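You operate a simulated robot arm through the tools that you are given. There is no shell and no other tool. Be economical: measure what you need, move in short steps, check, and stop when the job is done.

You are at the controls of a simulated two-armed robot. One attempt, no reset.

Task
Swap the stand's roller for the black one and clamp it.
Fine: lift both red clamps first, lay the old roller in the rack's free slot, put both clamps down again.

It is judged by the outcome, as a careful person would: the job done as asked, and still so three seconds after it is handed in. It fails if anything else is knocked over, pushed out of place, dropped, spilled or broken.

Robot
Two 7-joint arms with two-finger parallel grippers on one trunk that stands fixed in place. Base frame: the origin is at the foot of the trunk, x ahead of it, y to its left, z up; the work surface is at about z = 0.85. Readings come in m, rad, newtons and seconds.
The left shoulder is at [0.08, 0.131, 0.947], the right one opposite. With the tool pointing down near the work surface each hand reaches from about 0.4 to 0.86 m from the base axis, measured 20 degrees to its own side. Payload 1.57 kg a hand.
The tool frame of a hand sits at the grasp point between the pads (the TCP): z along the fingers, y along the line on which they close. The tips reach 0.03 m beyond it. The gripper opens to 0.11 m. The fingers are 0.024 m wide and 0.012 m thick; the gripper's body (0.048 by 0.112 m) begins 0.078 m behind the TCP.
Orientation is told as [roll, pitch, yaw] about the base's x, y, z axes, in that order, counted from this pose: with the fingers straight down and closing along the base's y, the tool's x points along the base's -x, its y along +y and its z along -z.

Tools
- The arms move only by the tool drive_tool. It takes "left_series", "right_series" or both (then of equal length, played together; a hand with none holds still); each is a list that holds one entry, the list of rows, each a list of 7 numbers: the turn, a rotation vector about the tool's x, y, z in rad, then the shift along the tool's x, y, z in m, then the closure in counts, from 0 (fully open) to 255 (shut). In form: [[[rx, ry, rz, tx, ty, tz, claw], ...]]. A call has 1 to 8 rows; each row shifts and turns the commanded pose from where the row before left it, along the tool's axes as they then stand. A row lasts 0.2 s, in which the tool goes at most 0.05 m and 0.15 rad; a call with a longer step from one row to the next is refused whole, and so is a gripper value outside its range. A pose out of reach is approached as far as the arm can. The call stops where the force on the tool passes 90 N (or 10 N more than at its start, if that is more) or the arm is blocked; 0.2 s more then pass. The fingers move at their own pace (about 0.108 m/s each) and stop on an object; they squeeze with about 31 N. The grip force told is the motor's: it shows also when the fingers shut on nothing. Time passes only in rows, and 0.2 s behind the last, so rows that do not move let the fingers close. It gives the time, the measured TCP pose, the force on the tool (base axes), the opening and the grip force at its end, in the units of the frame above (readings bear some noise), with the torque about the TCP (base axes, N m) and any sound that the robot's microphone picked up, and new pictures: "show" is both (left out), scene, wrist or none (wrist: the cameras of the hands that moved).
- Cameras (640 x 400 px; columns grow to the right, rows downward): "scene" is now at [-0.0463, 0.0028, 1.4474]; the picture's right is [0.09, -1.00, 0.00], its down [-0.49, -0.05, -0.87] and it looks along [0.86, 0.08, -0.50] (base axes); focal length 335 px, centre (320, 200). "left" rides on the left gripper at [0.07, -0.016, -0.141] in its tool frame; the picture's right is [0.23, 0.97, 0.00], its down [-0.86, 0.20, -0.48] and it looks along [-0.47, 0.11, 0.88] (tool axes); focal length 222 px, centre (320, 200). "right" rides on the right gripper at [0.07, 0.016, -0.141] in its tool frame; the picture's right is [-0.23, 0.97, 0.00], its down [-0.86, -0.20, -0.48] and it looks along [-0.47, -0.11, 0.88] (tool axes); focal length 222 px, centre (320, 200). There is no depth. A picture from a camera that has moved, and an enlarged one, comes with that camera's place and axes in the base frame and with its lens. The place of the scene camera against the robot may be out by one fixed shift of up to 0.025 m in any direction.
- turn_head(pan, tilt): turns the head with the scene camera to pan (to the left, within 1.902 rad either way) and tilt (down, from -0.506 to 1.204), counted from straight ahead of the robot. It gives what a move gives, and a new picture of the scene camera.
- zoom(camera, box): a new picture of the part [left, top, right, bottom] of that camera's present view, enlarged. It takes no simulated time.
- close_job(): hands the job in; it is judged then, once.

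Work in short steps. Places have to be worked out from the pictures, the camera data and where the tool is seen: move nearer, look again, correct. Check each grasp and each placing, and mend what went wrong. You have 120 turns and 200 pictures in all, those below and enlarged ones among them. Open the grippers and draw the arms clear of the work before you hand the job in, unless the task says otherwise; then end with one line.

The tools are called after "Emit:" by a JSON object that holds its "op" and its "data". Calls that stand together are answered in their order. drive_tool: Moves the arms, as the interface text tells. Its arguments: {"type":"object","properties":{"left_series":{"type":"array","items":{"type":"array","items":{"type":"array","items":{"type":"number"}}}},"right_series":{"type":"array","items":{"type":"array","items":{"type":"array","items":{"type":"number"}}}},"show":{"type":"string","enum":["both","scene","wrist","none"]}},"required":[]} The other tools are called the same way: turn_head (pan, tilt) turns the head that bears the scene camera; zoom (camera, box) takes an enlarged picture of a part of a camera's view; close_job () hands the job in.

At the start:

```text
time_s: 0.0
left_tool_pos: [0.4573, 0.2291, 1.2609]
left_tool_rot: [0.0, 0.001, 0.0]
left_ft_force: [0.1, 0.2, -0.4]
left_torque: [-0.01, 0.02, -0.01]
left_grip_width: 0.1101
left_grip_force: 0.1
right_tool_pos: [0.5413, -0.2622, 1.1916]
right_tool_rot: [-0.001, 0.0, 0.0]
right_ft_force: [-0.3, 0.7, 0.0]
right_torque: [0.0, -0.01, 0.01]
right_grip_width: 0.11
right_grip_force: 0.1
head pan, tilt: [0.091, 0.518]
```

scene: 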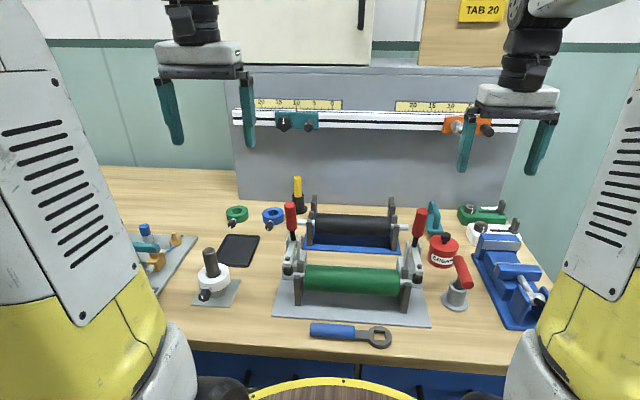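
right: 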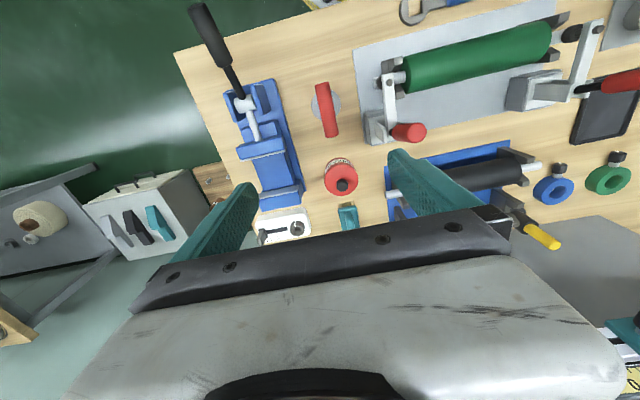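
left: 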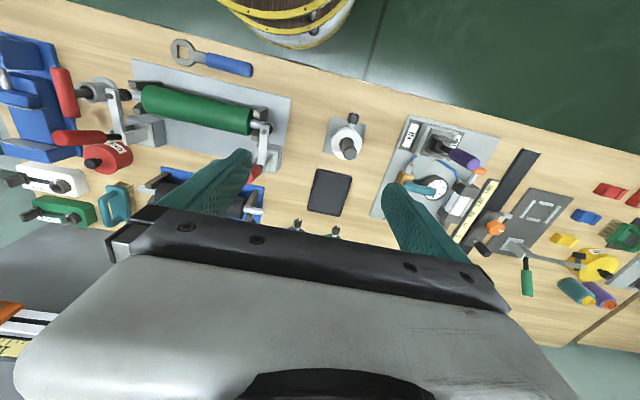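

I start by looking closely at the stand and the rack.

Emit:
{"op": "zoom", "data": {"camera": "scene", "box": [260, 170, 460, 340]}}

Emit:
{"op": "zoom", "data": {"camera": "left", "box": [40, 40, 300, 240]}}

Emit:
{"op": "zoom", "data": {"camera": "right", "box": [340, 0, 640, 230]}}

```text
2.35 times, centred on (360, 255) of scene
camera zoom: at [-0.0463, 0.0028, 1.4474], right [0.09, -1.0, 0.0], down [-0.49, -0.05, -0.87], along [0.86, 0.08, -0.5], focal length 788 px, centre (226, 71)
```

zoom: 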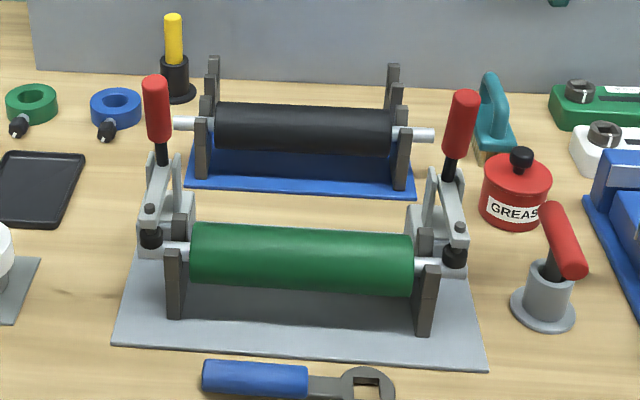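

```text
2.00 times, centred on (170, 140) of left
camera zoom: at [0.3877, 0.2128, 1.4013], right [-0.23, 0.97, 0.0], down [0.86, 0.2, 0.48], along [0.47, 0.11, -0.88], focal length 444 px, centre (620, 320)
```

zoom: 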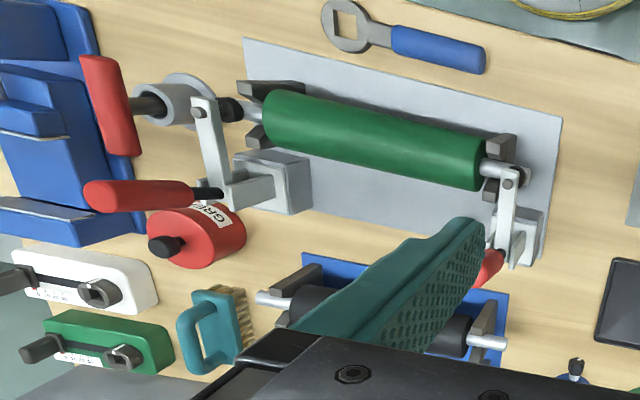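

```text
1.74 times, centred on (490, 115) of right
camera zoom: at [0.4726, -0.2463, 1.3341], right [0.23, 0.97, 0.0], down [0.86, -0.2, 0.48], along [0.47, -0.11, -0.88], focal length 386 px, centre (24, 348)
```

zoom: 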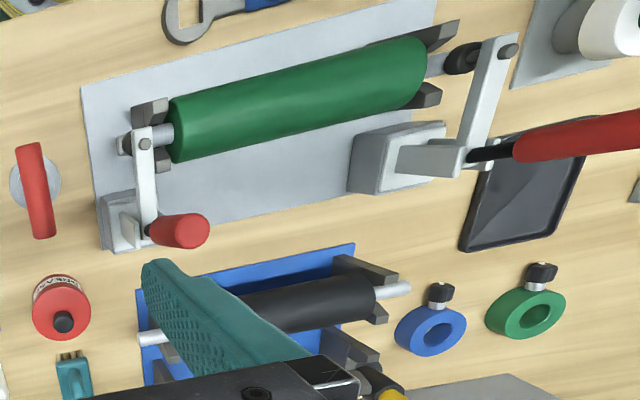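

Roller axis triangulates to about x 0.50, z 0.918, y −0.11…0.09. Now closer views of each clamp and the rack.

Emit:
{"op": "zoom", "data": {"camera": "scene", "box": [275, 190, 325, 270]}}

Emit:
{"op": "zoom", "data": {"camera": "scene", "box": [380, 190, 440, 310]}}

Emit:
{"op": "zoom", "data": {"camera": "right", "box": [490, 0, 640, 120]}}

Emit:
{"op": "zoom", "data": {"camera": "scene", "box": [290, 180, 420, 260]}}

```text
5.00 times, centred on (300, 230) of scene
camera zoom: at [-0.0463, 0.0028, 1.4474], right [0.09, -1.0, 0.0], down [-0.49, -0.05, -0.87], along [0.86, 0.08, -0.5], focal length 1675 px, centre (420, 50)
```

zoom: 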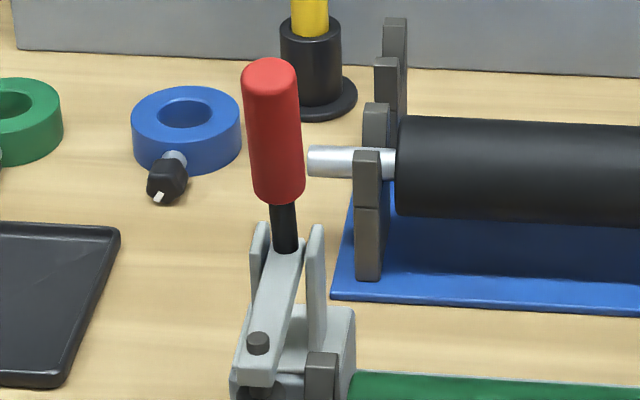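

```text
3.33 times, centred on (410, 250) of scene
camera zoom: at [-0.0463, 0.0028, 1.4474], right [0.09, -1.0, 0.0], down [-0.49, -0.05, -0.87], along [0.86, 0.08, -0.5], focal length 1116 px, centre (20, 33)
```

zoom: 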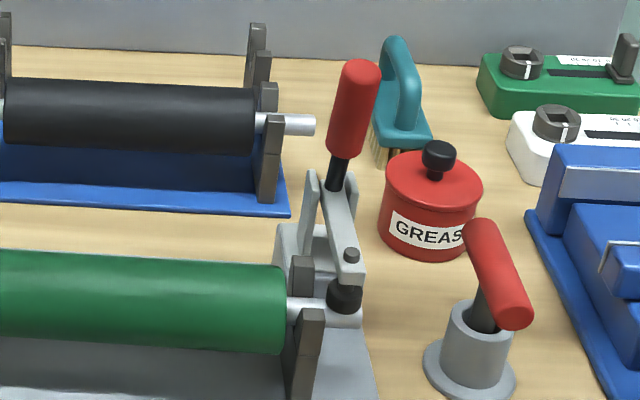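

```text
3.33 times, centred on (565, 60) of right
camera zoom: at [0.4726, -0.2463, 1.3341], right [0.23, 0.97, 0.0], down [0.86, -0.2, 0.48], along [0.47, -0.11, -0.88], focal length 740 px, centre (-497, 667)
```

zoom: 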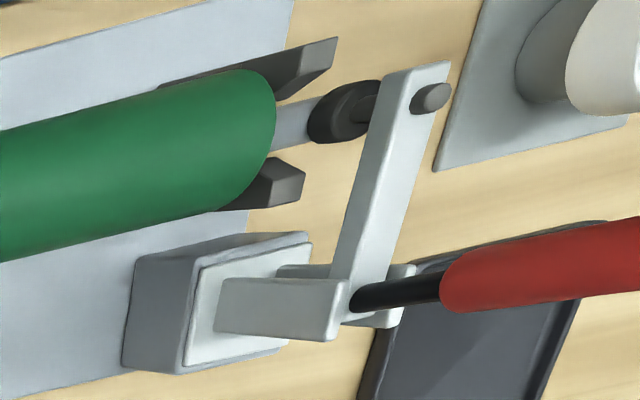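

```text
4.92 times, centred on (355, 220) of scene
camera zoom: at [-0.0463, 0.0028, 1.4474], right [0.09, -1.0, 0.0], down [-0.49, -0.05, -0.87], along [0.86, 0.08, -0.5], focal length 1649 px, centre (148, 102)
```

zoom: 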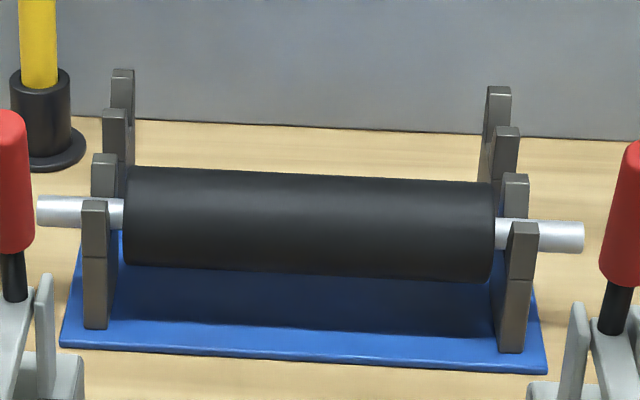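

The clamps are L-levers on forks: the arm presses forward on the shaft and the red handle stands at about x 0.585, y +0.14 / −0.155, z 0.96–1.05. I bring both hands over the handles, half open, and look.

Emit:
{"op": "drive_tool", "data": {"left_series": [[[0, 0, 0, -0.032, -0.0222, 0.03, 100], [0, 0, 0, -0.032, -0.0222, 0.03, 100], [0, 0, 0, -0.032, -0.0222, 0.03, 100], [0, 0, 0, -0.032, -0.0222, 0.03, 100], [0, 0, 0, 0, 0, 0, 100]]], "right_series": [[[0, 0, 0, -0.011, 0.0268, 0.0179, 100], [0, 0, 0, -0.011, 0.0268, 0.0179, 100], [0, 0, 0, -0.011, 0.0268, 0.0179, 100], [0, 0, 0, -0.011, 0.0268, 0.0179, 100], [0, 0, 0, 0, 0, 0, 100]]]}}

```text
time_s: 1.2
left_tool_pos: [0.5877, 0.1412, 1.1431]
left_tool_rot: [0.0, -0.002, 0.0]
left_ft_force: [0.3, 0.3, 0.0]
left_torque: [0.03, -0.05, 0.02]
left_grip_width: 0.0669
left_grip_force: 0.1
right_tool_pos: [0.5854, -0.1529, 1.1241]
right_tool_rot: [0.002, 0.001, 0.0]
right_ft_force: [0.1, 0.4, -0.4]
right_torque: [-0.05, -0.05, -0.01]
right_grip_width: 0.0668
right_grip_force: 0.0
head pan, tilt: [0.091, 0.518]
camera right: at [0.5161, -0.1371, 1.2666], right [0.23, 0.97, 0.0], down [0.86, -0.2, 0.48], along [0.47, -0.11, -0.88], focal length 222 px, centre (320, 200)
camera left: at [0.5173, 0.1246, 1.2828], right [-0.23, 0.97, 0.0], down [0.86, 0.2, 0.48], along [0.47, 0.11, -0.88], focal length 222 px, centre (320, 200)
```

scene: 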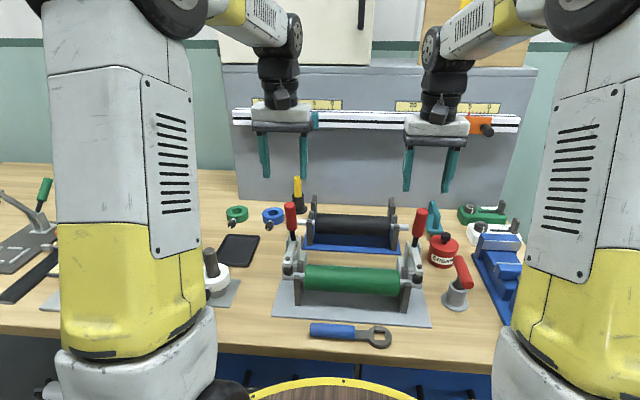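
right: 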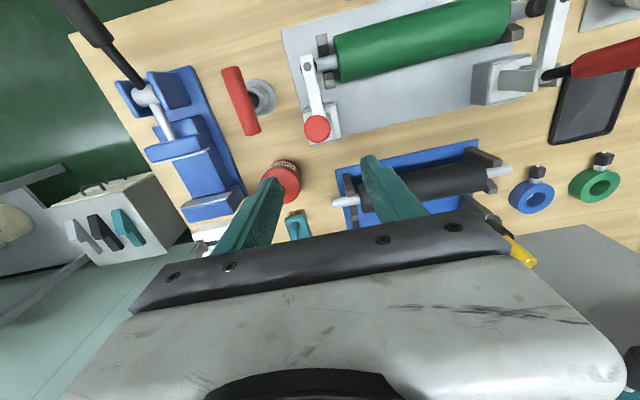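
left: 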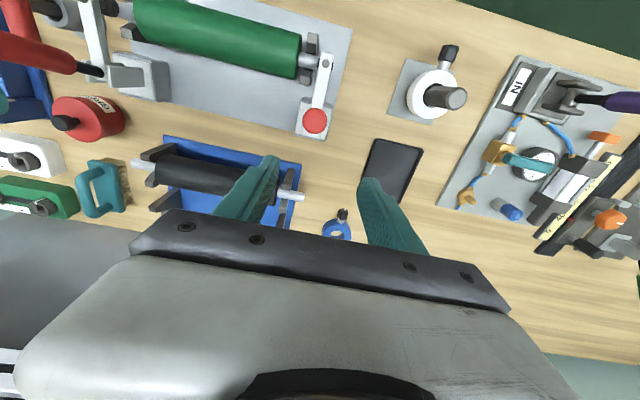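

The handles lean slightly toward the robot: tops about (0.553, +0.13/−0.148, 1.07). I shift both hands right above them and check with wrist views.

Emit:
{"op": "drive_tool", "data": {"left_series": [[[0, 0, 0, 0.0317, -0.0102, 0.0, 100], [0, 0, 0, 0, 0, 0.03, 100], [0, 0, 0, 0, 0, 0, 100]]], "right_series": [[[0, 0, 0, 0.0294, 0.005, 0.0, 100], [0, 0, 0, 0, 0, 0.01, 100], [0, 0, 0, 0, 0, 0, 100]]], "show": "both"}}

Emit:
{"op": "zoom", "data": {"camera": "scene", "box": [230, 130, 470, 280]}}

```text
time_s: 2.0
left_tool_pos: [0.5545, 0.1305, 1.1133]
left_tool_rot: [-0.002, 0.001, 0.002]
left_ft_force: [-0.1, 0.6, -0.3]
left_torque: [-0.03, -0.02, 0.0]
left_grip_width: 0.0671
left_grip_force: 0.0
right_tool_pos: [0.5555, -0.1505, 1.1093]
right_tool_rot: [0.0, 0.0, 0.001]
right_ft_force: [0.9, -0.1, 0.0]
right_torque: [0.0, -0.03, 0.01]
right_grip_width: 0.0671
right_grip_force: 0.2
head pan, tilt: [0.091, 0.518]
camera right: at [0.4855, -0.1343, 1.2525], right [0.23, 0.97, 0.0], down [0.85, -0.2, 0.48], along [0.47, -0.11, -0.88], focal length 222 px, centre (320, 200)
camera left: at [0.4856, 0.1145, 1.2534], right [-0.23, 0.97, 0.0], down [0.86, 0.2, 0.48], along [0.47, 0.11, -0.88], focal length 222 px, centre (320, 200)
```

scene: 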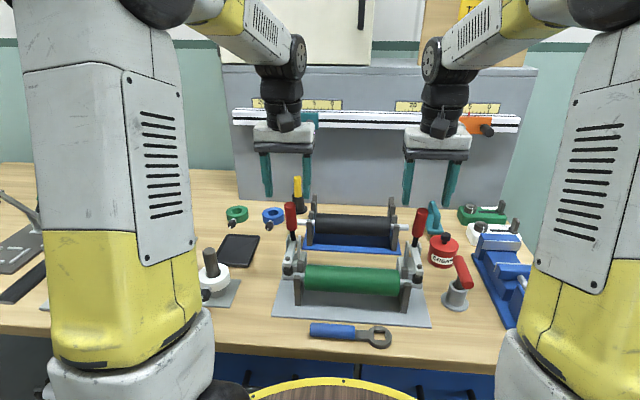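
right: 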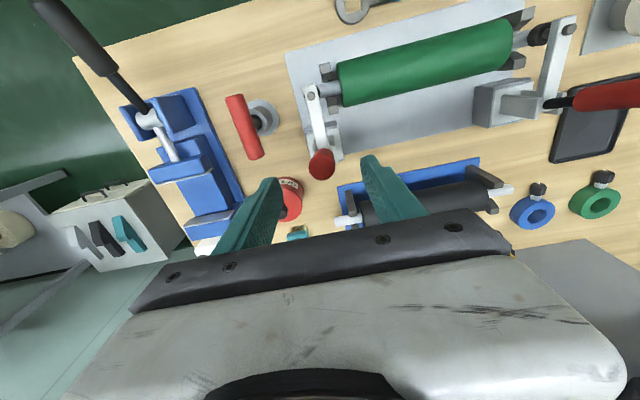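
left: 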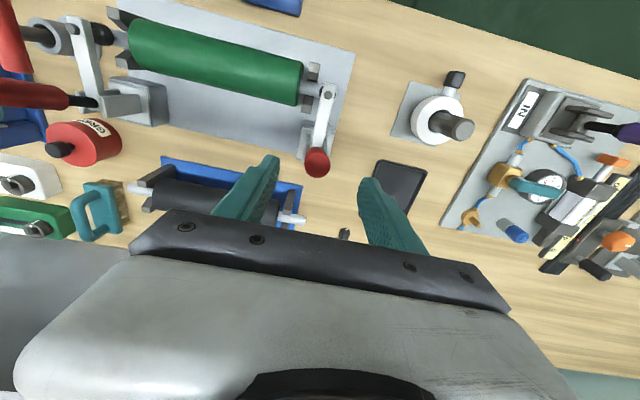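

```text
2.67 times, centred on (350, 205) of scene
camera zoom: at [-0.0463, 0.0028, 1.4474], right [0.09, -1.0, 0.0], down [-0.49, -0.05, -0.87], along [0.86, 0.08, -0.5], focal length 893 px, centre (240, 187)
```

zoom: 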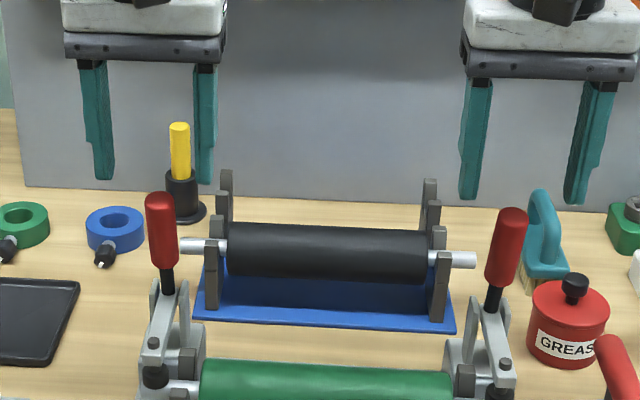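

Fingers straddle both handles as seen from above; handle tops near (0.55, 0.127 / −0.149, 1.067). I lower both hands so the pads are beside the red grips.

Emit:
{"op": "drive_tool", "data": {"left_series": [[[0, 0, 0, -0.002, -0.003, 0.03, 100], [0, 0, 0, -0.002, 0, 0.03, 100], [0, 0, 0, 0, 0, 0.023, 100], [0, 0, 0, 0, 0, 0, 100]]], "right_series": [[[0, 0, 0, -0.002, 0.001, 0.03, 100], [0, 0, 0, -0.002, 0, 0.03, 100], [0, 0, 0, 0, 0, 0.019, 100], [0, 0, 0, 0, 0, 0, 100]]], "show": "both"}}

Emit:
{"op": "zoom", "data": {"camera": "scene", "box": [250, 150, 470, 310]}}

```text
time_s: 3.0
left_tool_pos: [0.5566, 0.1259, 1.0293]
left_tool_rot: [0.001, 0.002, 0.001]
left_ft_force: [-0.8, -0.8, 0.4]
left_torque: [-0.01, 0.0, 0.02]
left_grip_width: 0.0671
left_grip_force: 0.1
right_tool_pos: [0.5609, -0.1492, 1.0324]
right_tool_rot: [0.0, -0.002, 0.001]
right_ft_force: [-0.6, 0.6, 0.0]
right_torque: [0.0, 0.01, 0.01]
right_grip_width: 0.067
right_grip_force: 0.1
head pan, tilt: [0.091, 0.518]
camera right: at [0.4912, -0.1343, 1.1744], right [0.23, 0.97, 0.0], down [0.86, -0.2, 0.48], along [0.47, -0.11, -0.88], focal length 222 px, centre (320, 200)
camera left: at [0.4875, 0.1104, 1.169], right [-0.23, 0.97, 0.0], down [0.86, 0.2, 0.48], along [0.47, 0.11, -0.88], focal length 222 px, centre (320, 200)
```

scene: 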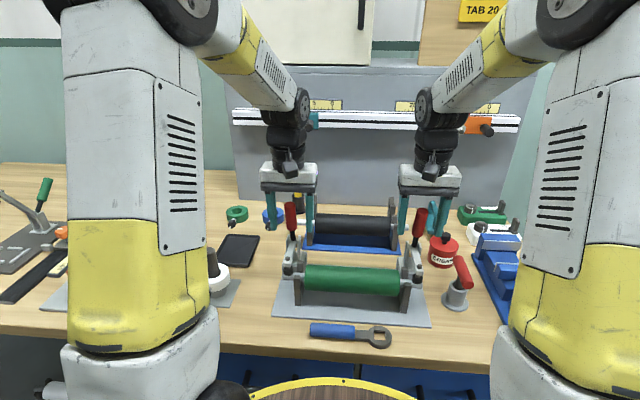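
right: 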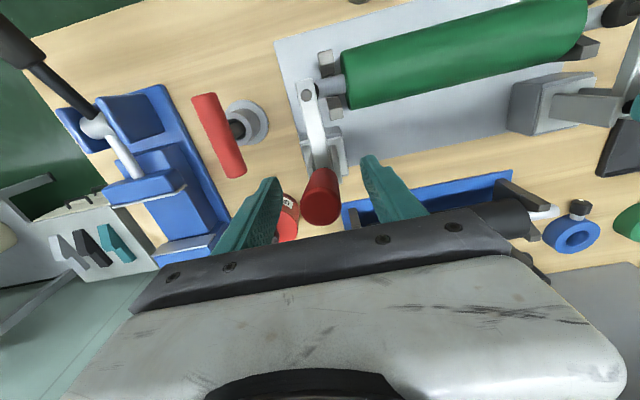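
left: 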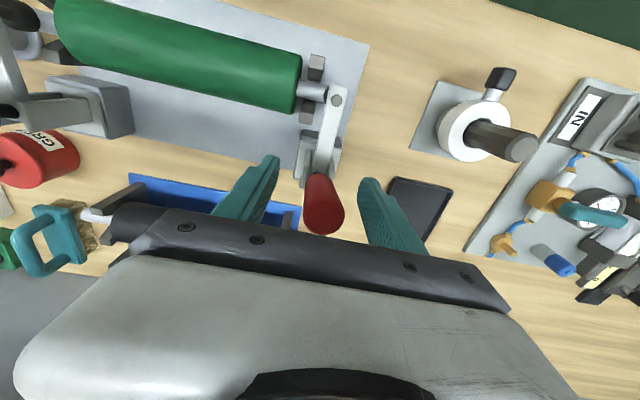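

```text
2.50 times, centred on (360, 230) of scene
camera zoom: at [-0.0462, 0.0028, 1.4474], right [0.09, -1.0, 0.0], down [-0.49, -0.05, -0.87], along [0.86, 0.08, -0.5], focal length 837 px, centre (220, 125)
```

zoom: 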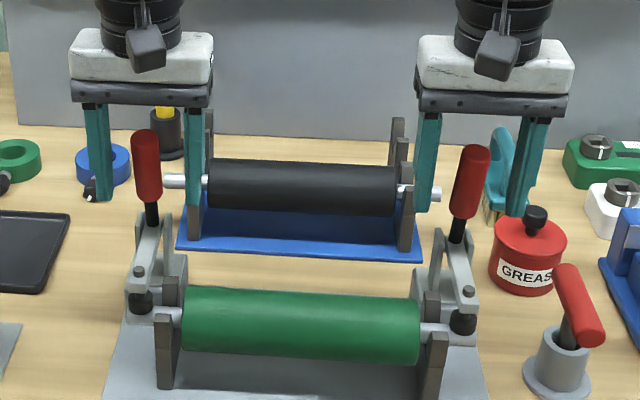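

Handles pass between the pads at the TCP. I close both grippers on the handles.

Emit:
{"op": "drive_tool", "data": {"left_series": [[[0, 0, 0, 0, 0, 0, 200], [0, 0, 0, 0, 0, 0, 255], [0, 0, 0, 0, 0, 0, 255]]], "right_series": [[[0, 0, 0, 0, 0, 0, 200], [0, 0, 0, 0, 0, 0, 255], [0, 0, 0, 0, 0, 0, 255]]], "show": "none"}}

Emit:
{"op": "zoom", "data": {"camera": "left", "box": [200, 60, 440, 260]}}

Emit:
{"op": "zoom", "data": {"camera": "right", "box": [200, 60, 440, 260]}}

```text
time_s: 3.8
left_tool_pos: [0.5571, 0.1285, 1.0283]
left_tool_rot: [0.001, -0.001, 0.0]
left_ft_force: [-0.4, 2.9, -1.5]
left_torque: [-0.29, -0.23, 0.08]
left_grip_width: 0.0239
left_grip_force: 36.0
right_tool_pos: [0.5601, -0.1477, 1.0329]
right_tool_rot: [0.0, 0.001, 0.0]
right_ft_force: [-0.6, 14.4, -5.7]
right_torque: [-1.27, -0.31, -0.07]
right_grip_width: 0.0238
right_grip_force: 35.9
head pan, tilt: [0.091, 0.518]
```

```text
2.00 times, centred on (320, 160) of left
camera zoom: at [0.4875, 0.1115, 1.1692], right [-0.23, 0.97, 0.0], down [0.86, 0.2, 0.48], along [0.47, 0.11, -0.88], focal length 444 px, centre (320, 280)
```

zoom: 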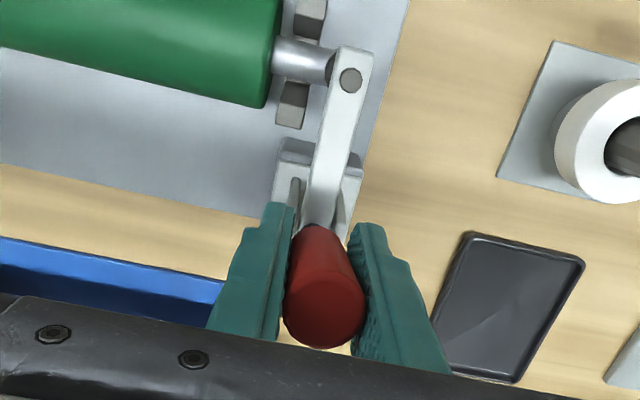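

```text
2.00 times, centred on (320, 160) of right
camera zoom: at [0.4912, -0.1324, 1.1745], right [0.23, 0.97, 0.0], down [0.86, -0.2, 0.48], along [0.47, -0.11, -0.88], focal length 444 px, centre (320, 280)
```

zoom: 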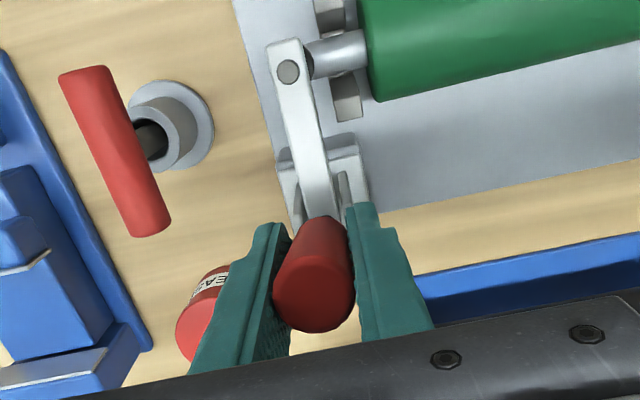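

Both handles are gripped (0.024 m). Pivot looks to be near x 0.556, z 0.94; I swing both handles backward (+x) along an arc, a first 0.6 rad.

Emit:
{"op": "drive_tool", "data": {"left_series": [[[0, 0, 0, -0.0135, 0, 0.001, 255], [0, 0, 0, -0.0131, 0, 0.003, 255], [0, 0, 0, -0.0125, 0, 0.005, 255], [0, 0, 0, -0.0117, 0, 0.0068, 255], [0, 0, 0, 0, 0, 0, 255]]], "right_series": [[[0, 0, 0, -0.0135, 0.002, 0.001, 255], [0, 0, 0, -0.0131, 0, 0.003, 255], [0, 0, 0, -0.0125, 0, 0.005, 255], [0, 0, 0, -0.0117, 0, 0.0068, 255], [0, 0, 0, 0, 0, 0, 255]]], "show": "both"}}

Emit:
{"op": "zoom", "data": {"camera": "scene", "box": [250, 150, 470, 310]}}

```text
time_s: 5.0
left_tool_pos: [0.6098, 0.1287, 1.0146]
left_tool_rot: [0.001, -0.011, -0.001]
left_ft_force: [13.8, 2.2, 36.5]
left_torque: [1.01, 0.37, -0.36]
left_grip_width: 0.0237
left_grip_force: 36.1
right_tool_pos: [0.6157, -0.1478, 1.0189]
right_tool_rot: [-0.001, -0.016, -0.002]
right_ft_force: [19.3, -3.2, 48.1]
right_torque: [0.55, 0.68, -0.1]
right_grip_width: 0.0238
right_grip_force: 36.1
head pan, tilt: [0.091, 0.518]
camera right: at [0.544, -0.1321, 1.1609], right [0.23, 0.97, 0.0], down [0.85, -0.2, 0.49], along [0.48, -0.11, -0.87], focal length 222 px, centre (320, 200)
camera left: at [0.5382, 0.1117, 1.1542], right [-0.23, 0.97, 0.0], down [0.85, 0.2, 0.49], along [0.48, 0.11, -0.87], focal length 222 px, centre (320, 200)
```

scene: 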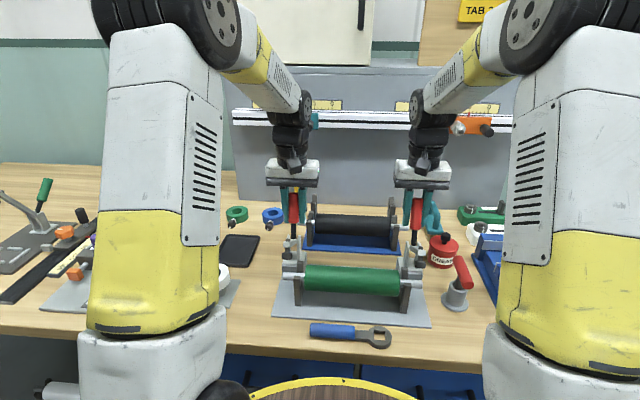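
right: 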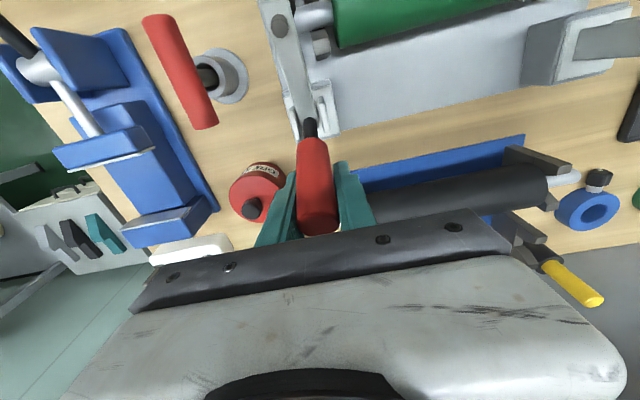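
left: 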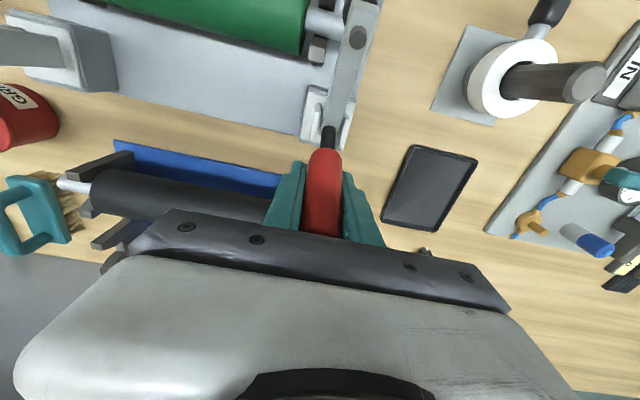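

```text
2.50 times, centred on (360, 230) of scene
camera zoom: at [-0.0464, 0.0027, 1.4474], right [0.09, -1.0, 0.0], down [-0.49, -0.05, -0.87], along [0.87, 0.08, -0.49], focal length 837 px, centre (220, 125)
```

zoom: 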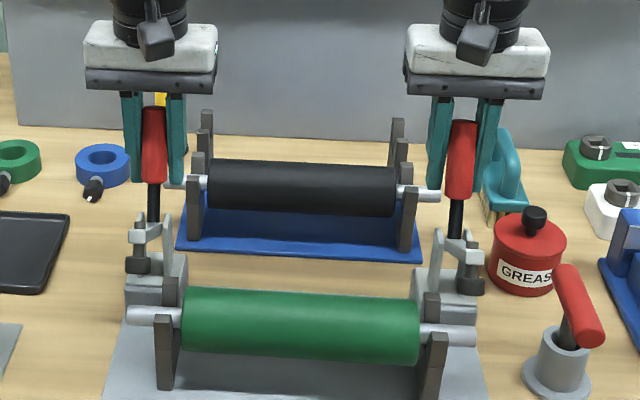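

Both arms lift off the shaft. The upward force suggests the pivot is a bit lower (radius ~0.11); I continue the arc with that radius.

Emit:
{"op": "drive_tool", "data": {"left_series": [[[0, 0, 0, -0.0165, 0, 0.0085, 255], [0, 0, 0, -0.0142, 0, 0.0132, 255], [0, 0, 0, 0, 0, 0, 255]]], "right_series": [[[0, 0, 0, -0.0165, 0, 0.008, 255], [0, 0, 0, -0.0142, 0, 0.0132, 255], [0, 0, 0, 0, 0, 0, 255]]], "show": "none"}}

Emit:
{"op": "zoom", "data": {"camera": "scene", "box": [250, 150, 470, 310]}}

```text
time_s: 5.8
left_tool_pos: [0.64, 0.1273, 0.9877]
left_tool_rot: [0.0, 0.001, 0.001]
left_ft_force: [7.6, 9.3, 10.6]
left_torque: [0.08, 0.59, -0.33]
left_grip_width: 0.0237
left_grip_force: 35.9
right_tool_pos: [0.6435, -0.1488, 0.9948]
right_tool_rot: [-0.001, -0.001, -0.004]
right_ft_force: [17.8, -8.5, 23.1]
right_torque: [0.78, 1.09, -0.1]
right_grip_width: 0.0235
right_grip_force: 35.3
head pan, tilt: [0.091, 0.518]
```

```text
2.50 times, centred on (360, 230) of scene
camera zoom: at [-0.0461, 0.0029, 1.4474], right [0.09, -1.0, 0.0], down [-0.49, -0.05, -0.87], along [0.86, 0.08, -0.5], focal length 837 px, centre (220, 125)
```

zoom: 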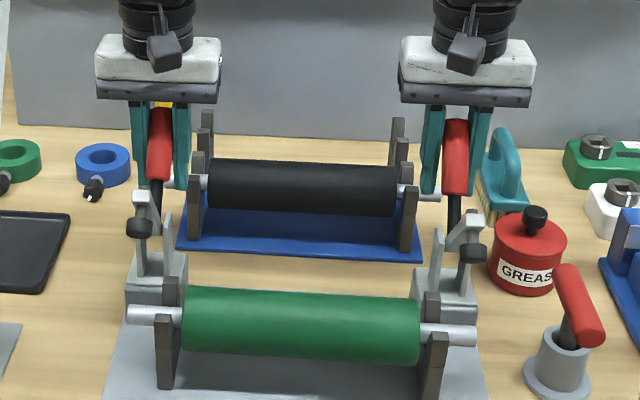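

Both at about 50°. The pads still overhang the shaft's path, so I continue further along the arc, watching forces and rack clearance.

Emit:
{"op": "drive_tool", "data": {"left_series": [[[0, 0, 0, -0.0115, 0, 0.0155, 255], [0, 0, 0, -0.0065, 0, 0.0135, 255], [0, 0, 0, 0, 0, 0, 255]]], "right_series": [[[0, 0, 0, -0.0105, 0, 0.0155, 255], [0, 0, 0, -0.006, 0, 0.0135, 255], [0, 0, 0, 0, 0, 0, 255]]], "show": "wrist"}}

Emit:
{"op": "zoom", "data": {"camera": "scene", "box": [250, 150, 470, 310]}}

```text
time_s: 6.6
left_tool_pos: [0.6536, 0.1277, 0.966]
left_tool_rot: [0.0, -0.003, 0.0]
left_ft_force: [-27.3, 13.2, 47.7]
left_torque: [-0.31, -1.14, -0.39]
left_grip_width: 0.0239
left_grip_force: 35.8
right_tool_pos: [0.655, -0.1478, 0.9702]
right_tool_rot: [-0.001, -0.006, 0.001]
right_ft_force: [-19.8, -7.1, 50.6]
right_torque: [0.54, -0.56, -0.23]
right_grip_width: 0.0239
right_grip_force: 36.3
head pan, tilt: [0.091, 0.518]
camera right: at [0.586, -0.1322, 1.1133], right [0.23, 0.97, 0.0], down [0.85, -0.2, 0.48], along [0.47, -0.11, -0.88], focal length 222 px, centre (320, 200)
camera left: at [0.584, 0.1114, 1.1057], right [-0.23, 0.97, 0.0], down [0.85, 0.2, 0.48], along [0.47, 0.11, -0.88], focal length 222 px, centre (320, 200)
```

right: 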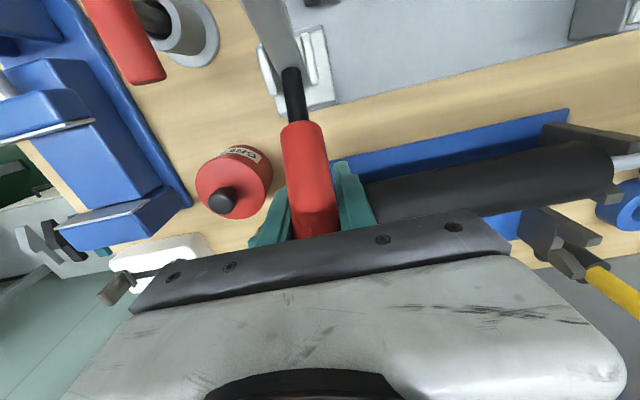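
left: 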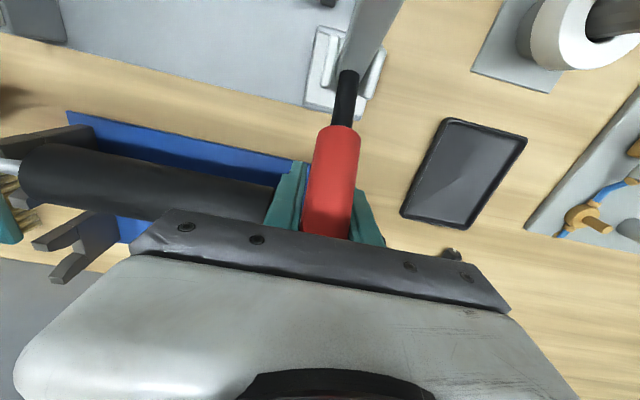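

```text
2.50 times, centred on (360, 230) of scene
camera zoom: at [-0.052, 0.0031, 1.4472], right [0.09, -1.0, 0.0], down [-0.49, -0.05, -0.87], along [0.87, 0.08, -0.49], focal length 837 px, centre (220, 125)
```

zoom: 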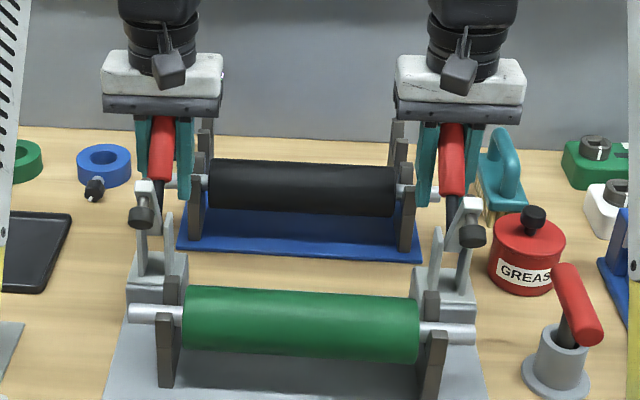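

The force is now perpendicular to the handles, so they've met their stops at about 65°. I release with a small opening and see whether they stay.

Emit:
{"op": "drive_tool", "data": {"left_series": [[[0, 0, 0, 0, 0, -0.003, 230], [0, 0, 0, 0, 0, 0, 145], [0, 0, 0, 0, 0, 0, 145], [0, 0, 0, 0, 0, 0, 145]]], "right_series": [[[0, 0, 0, 0, 0, -0.003, 230], [0, 0, 0, 0, 0, 0, 145], [0, 0, 0, 0, 0, 0, 145], [0, 0, 0, 0, 0, 0, 145]]], "show": "wrist"}}

Emit:
{"op": "zoom", "data": {"camera": "scene", "box": [250, 150, 470, 310]}}

```text
time_s: 7.6
left_tool_pos: [0.6585, 0.1285, 0.9635]
left_tool_rot: [0.001, 0.0, 0.002]
left_ft_force: [0.6, 1.1, -0.5]
left_torque: [0.02, 0.01, 0.03]
left_grip_width: 0.0476
left_grip_force: 0.1
right_tool_pos: [0.6603, -0.1483, 0.9684]
right_tool_rot: [0.0, 0.002, 0.001]
right_ft_force: [-0.2, 0.9, 0.1]
right_torque: [-0.01, 0.01, -0.01]
right_grip_width: 0.0475
right_grip_force: 0.1
head pan, tilt: [0.091, 0.518]
camera right: at [0.5903, -0.1324, 1.111], right [0.23, 0.97, 0.0], down [0.86, -0.2, 0.48], along [0.47, -0.11, -0.88], focal length 222 px, centre (320, 200)
camera left: at [0.5879, 0.1112, 1.1036], right [-0.23, 0.97, 0.0], down [0.86, 0.2, 0.48], along [0.47, 0.11, -0.88], focal length 222 px, centre (320, 200)
```

right: 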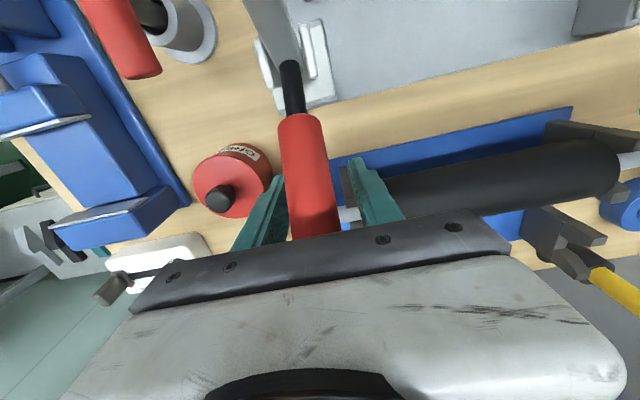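
left: 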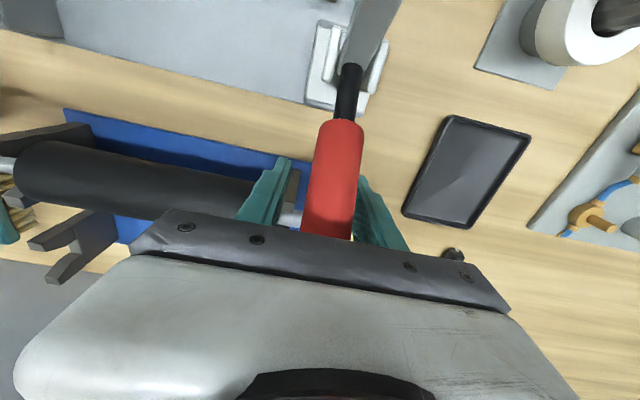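

```text
2.50 times, centred on (360, 230) of scene
camera zoom: at [-0.046, 0.0027, 1.4474], right [0.09, -1.0, 0.0], down [-0.49, -0.05, -0.87], along [0.86, 0.08, -0.5], focal length 837 px, centre (220, 125)
```

zoom: 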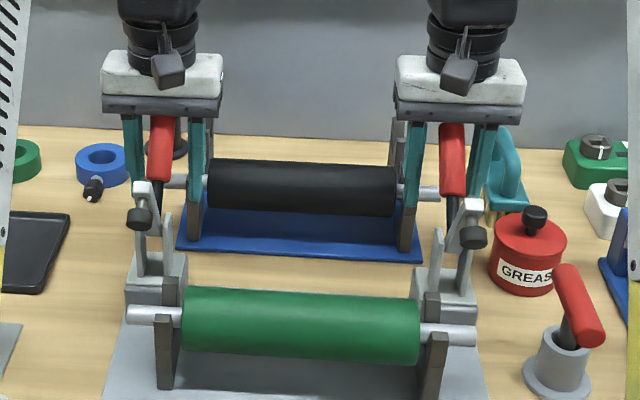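

The handles stay back. I lift both hands straight up; then the left will stay aside as an observer and the right will carry the rollers.

Emit:
{"op": "drive_tool", "data": {"left_series": [[[0, 0, 0, 0, 0, -0.04, 145], [0, 0, 0, 0, 0, -0.05, 145], [0, 0, 0, 0, 0, -0.05, 145], [0, 0, 0, 0.03, 0.035, -0.02, 145], [0, 0, 0, 0.03, 0.035, -0.02, 145], [0, 0, 0, 0.03, 0.035, 0, 145], [0, 0, 0, 0.03, 0.035, 0, 145], [0, 0, 0, 0, 0, 0, 145]]], "right_series": [[[0, 0, 0, 0, 0, -0.04, 145], [0, 0, 0, 0, 0, -0.05, 145], [0, 0, 0, 0, 0, -0.05, 145], [0, 0, 0, 0.03, 0, -0.03, 100], [0, 0, 0.15, 0.03, 0.03, 0, 50], [0, 0, 0.15, 0.02, 0.03, 0, 0], [0, 0, 0.15, 0.02, 0.02, 0, 0], [0, 0, 0.15, 0, 0, 0, 0]]], "show": "both"}}

```text
refused: row 4 steps farther than a row can; nothing moved
```

Refused for one step slightly too long; I reduce it and turn the right hand the outward way.

Emit:
{"op": "drive_tool", "data": {"left_series": [[[0, 0, 0, 0, 0, -0.04, 145], [0, 0, 0, 0, 0, -0.05, 145], [0, 0, 0, 0, 0, -0.05, 145], [0, 0, 0, 0.03, 0.03, -0.02, 145], [0, 0, 0, 0.03, 0.035, 0, 145], [0, 0, 0, 0.03, 0.035, 0, 145], [0, 0, 0, 0.03, 0.035, 0, 145], [0, 0, 0, 0, 0, 0, 145]]], "right_series": [[[0, 0, 0, 0, 0, -0.04, 145], [0, 0, 0, 0, 0, -0.05, 145], [0, 0, 0, 0, 0, -0.05, 145], [0, 0, 0, 0.03, 0, -0.03, 100], [0, 0, -0.15, 0.02, 0, 0, 50], [0, 0, -0.15, 0.02, 0, 0, 0], [0, 0, -0.15, 0.02, 0, 0, 0], [0, 0, -0.15, 0, 0, 0, 0]]], "show": "both"}}

```text
time_s: 9.4
left_tool_pos: [0.5374, 0.2663, 1.1249]
left_tool_rot: [0.0, 0.0, -0.001]
left_ft_force: [-0.6, 0.3, -0.2]
left_torque: [-0.03, -0.02, -0.01]
left_grip_width: 0.0475
left_grip_force: 0.0
right_tool_pos: [0.57, -0.1548, 1.1385]
right_tool_rot: [-0.002, 0.0, 0.601]
right_ft_force: [0.5, 0.8, -0.3]
right_torque: [0.02, -0.02, 0.02]
right_grip_width: 0.1101
right_grip_force: 0.0
head pan, tilt: [0.091, 0.518]
camera right: at [0.5031, -0.1823, 1.2807], right [-0.37, 0.93, 0.0], down [0.82, 0.32, 0.48], along [0.45, 0.17, -0.88], focal length 222 px, centre (320, 200)
camera left: at [0.4678, 0.249, 1.2655], right [-0.23, 0.97, 0.0], down [0.86, 0.2, 0.48], along [0.47, 0.11, -0.88], focal length 222 px, centre (320, 200)
```

scene: 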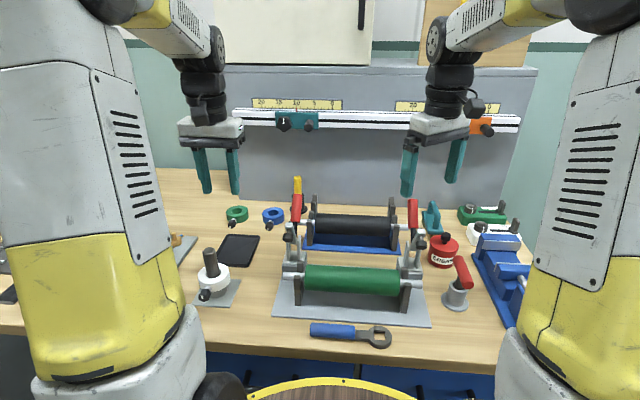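
right: 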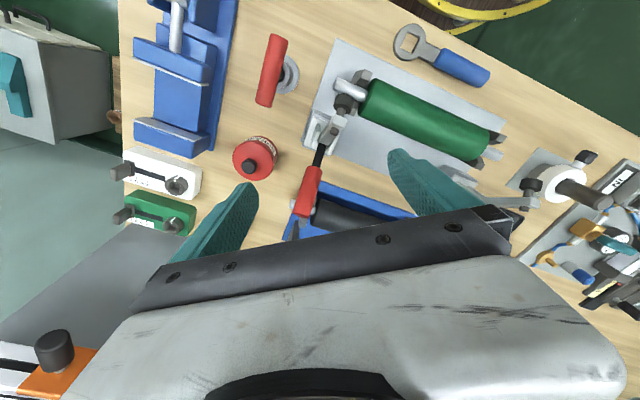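
left: 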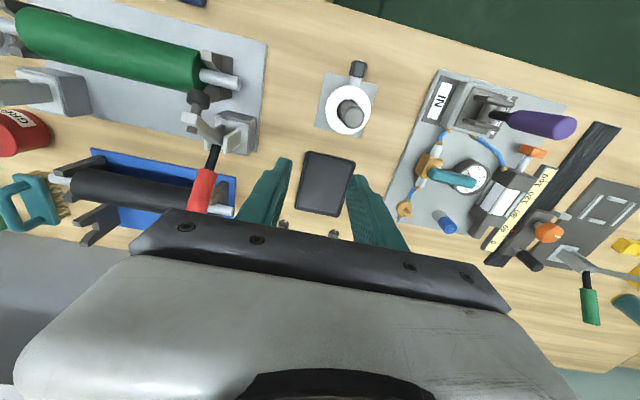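

Now I finish the turn of the right hand to 90°, so that its fingers close along x.

Emit:
{"op": "drive_tool", "data": {"right_series": [[[0, 0, -0.15, 0, 0, 0, 0], [0, 0, -0.15, 0, 0, 0, 0], [0, 0, -0.15, 0, 0, 0, 0], [0, 0, -0.15, 0, 0, 0, 0], [0, 0, -0.15, 0, 0, 0, 0], [0, 0, -0.15, 0, 0, 0, 0], [0, 0, -0.07, 0, 0, 0, 0]]], "show": "none"}}

Emit:
{"op": "drive_tool", "data": {"right_series": [[[0, 0, 0, -0.04, 0.017, 0, 0], [0, 0, 0, -0.04, 0.017, 0, 0], [0, 0, 0, -0.035, 0.017, 0, 0], [0, 0, 0, -0.031, 0.018, 0, 0], [0, 0, 0, 0, 0, 0, 0]]], "show": "both"}}

```text
time_s: 11.0
left_tool_pos: [0.5387, 0.2646, 1.1248]
left_tool_rot: [-0.001, -0.002, -0.001]
left_ft_force: [-0.2, -0.5, -0.3]
left_torque: [0.0, 0.04, 0.0]
left_grip_width: 0.0475
left_grip_force: 0.1
right_tool_pos: [0.5692, -0.1548, 1.1388]
right_tool_rot: [0.001, 0.0, 1.57]
right_ft_force: [-0.9, -0.2, -0.5]
right_torque: [0.02, 0.01, 0.03]
right_grip_width: 0.1101
right_grip_force: 0.0
head pan, tilt: [0.091, 0.518]
```

```text
time_s: 12.2
left_tool_pos: [0.5378, 0.2642, 1.1254]
left_tool_rot: [0.001, -0.001, 0.001]
left_ft_force: [0.0, 0.0, -0.8]
left_torque: [-0.01, -0.02, 0.01]
left_grip_width: 0.0475
left_grip_force: 0.1
right_tool_pos: [0.502, -0.0081, 1.1374]
right_tool_rot: [0.0, 0.0, 1.568]
right_ft_force: [0.7, 0.6, 0.2]
right_torque: [0.0, -0.04, -0.02]
right_grip_width: 0.1101
right_grip_force: 0.0
head pan, tilt: [0.091, 0.518]
camera right: at [0.4854, -0.0793, 1.2801], right [-0.97, 0.23, 0.0], down [0.2, 0.86, 0.48], along [0.11, 0.47, -0.88], focal length 222 px, centre (320, 200)
```

scene: 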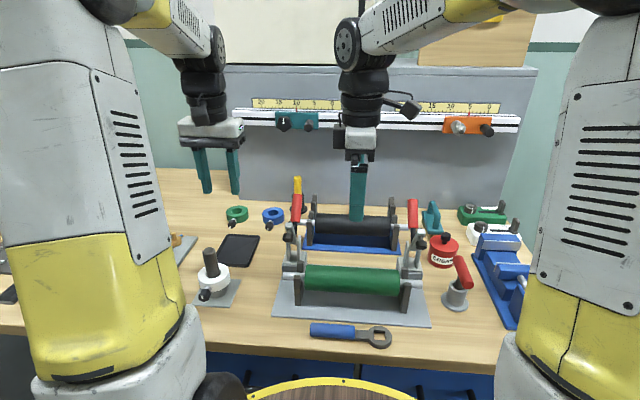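
right: 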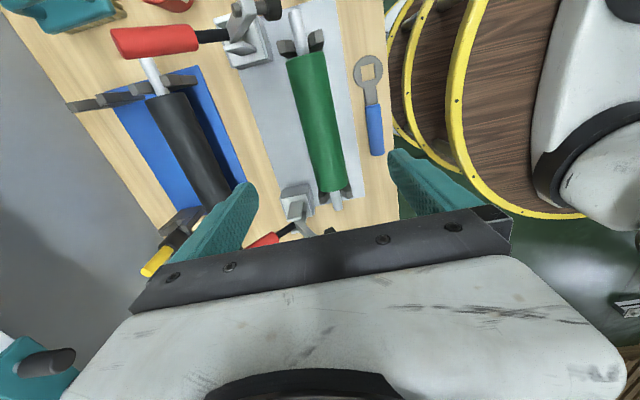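

Hand is centred over the roller (axis at x≈0.502, mid y≈−0.009). I descend with open fingers.

Emit:
{"op": "drive_tool", "data": {"right_series": [[[0, 0, 0, 0, 0, 0.045, 0], [0, 0, 0, 0, 0, 0.045, 0], [0, 0, 0, 0, 0, 0.045, 0], [0, 0, 0, 0, 0, 0.04, 0], [0, 0, 0, 0, 0, 0, 0]]], "show": "both"}}

Emit:
{"op": "zoom", "data": {"camera": "scene", "box": [250, 190, 450, 330]}}

```text
time_s: 13.4
left_tool_pos: [0.5387, 0.2654, 1.1249]
left_tool_rot: [0.001, 0.0, 0.001]
left_ft_force: [0.1, -0.1, -0.4]
left_torque: [-0.01, 0.0, 0.01]
left_grip_width: 0.0474
left_grip_force: 0.1
right_tool_pos: [0.5, -0.0101, 0.9632]
right_tool_rot: [0.001, 0.0, 1.568]
right_ft_force: [1.4, 0.1, -1.2]
right_torque: [-0.02, 0.0, 0.01]
right_grip_width: 0.1099
right_grip_force: 0.1
head pan, tilt: [0.091, 0.518]
camera right: at [0.4837, -0.0788, 1.105], right [-0.97, 0.23, 0.0], down [0.2, 0.86, 0.48], along [0.11, 0.47, -0.88], focal length 222 px, centre (320, 200)
```

scene: 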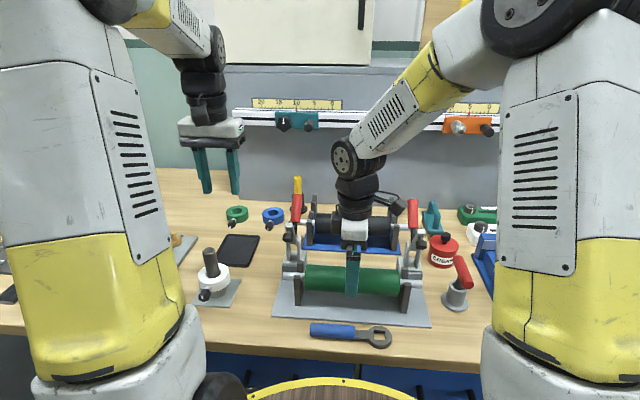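
right: 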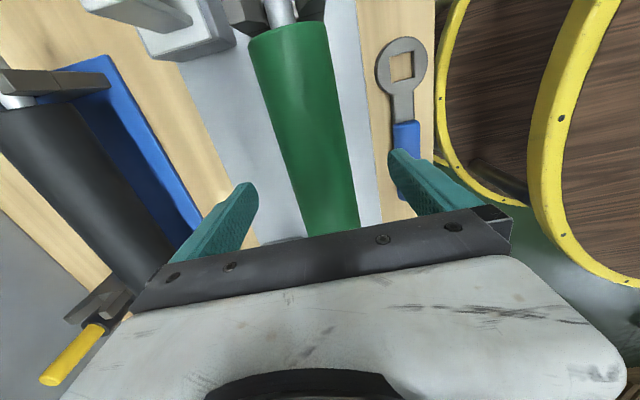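

```text
2.86 times, centred on (350, 260) of scene
camera zoom: at [-0.0463, 0.0028, 1.4474], right [0.09, -1.0, 0.0], down [-0.49, -0.05, -0.87], along [0.86, 0.08, -0.5], focal length 957 px, centre (234, 29)
```

zoom: 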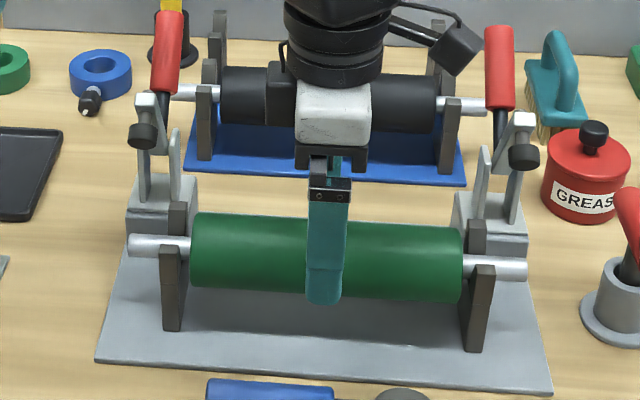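

Roller sits between the fingers. Down to axis height (z≈0.919) and close.

Emit:
{"op": "drive_tool", "data": {"right_series": [[[0, 0, 0, 0, 0, 0.03, 0], [0, 0, 0, 0, 0, 0.014, 0], [0, 0, 0, 0, 0, 0, 60], [0, 0, 0, 0, 0, 0, 120], [0, 0, 0, 0, 0, 0, 180], [0, 0, 0, 0, 0, 0, 255], [0, 0, 0, 0, 0, 0, 255]]], "show": "none"}}

Emit:
{"op": "zoom", "data": {"camera": "scene", "box": [250, 190, 450, 330]}}

Emit:
{"op": "zoom", "data": {"camera": "left", "box": [0, 0, 280, 230]}}

```text
time_s: 15.0
left_tool_pos: [0.5381, 0.2653, 1.125]
left_tool_rot: [0.0, 0.001, -0.001]
left_ft_force: [1.1, -0.8, 0.3]
left_torque: [-0.01, -0.02, -0.02]
left_grip_width: 0.0474
left_grip_force: 0.0
right_tool_pos: [0.5004, -0.0086, 0.9189]
right_tool_rot: [-0.002, 0.0, 1.57]
right_ft_force: [0.2, 0.9, 0.4]
right_torque: [-0.08, -0.03, 0.05]
right_grip_width: 0.0551
right_grip_force: 30.9
head pan, tilt: [0.091, 0.518]
```

```text
2.86 times, centred on (350, 260) of scene
camera zoom: at [-0.0461, 0.0028, 1.4474], right [0.09, -1.0, 0.0], down [-0.49, -0.05, -0.87], along [0.86, 0.08, -0.5], focal length 957 px, centre (234, 29)
```

zoom: 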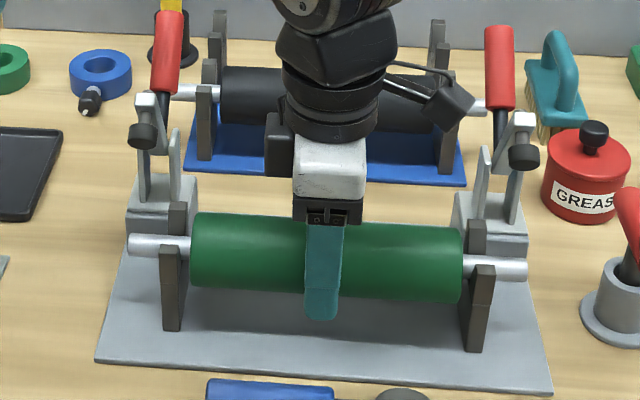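

```text
1.74 times, centred on (140, 115) of left
camera zoom: at [0.4682, 0.2486, 1.2655], right [-0.23, 0.97, 0.0], down [0.86, 0.2, 0.48], along [0.47, 0.11, -0.88], focal length 386 px, centre (633, 348)
```

zoom: 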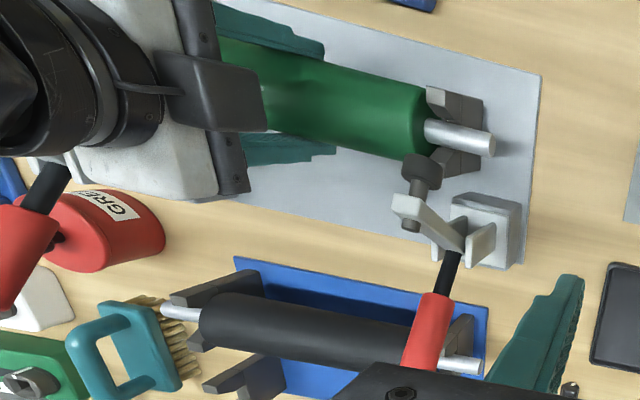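

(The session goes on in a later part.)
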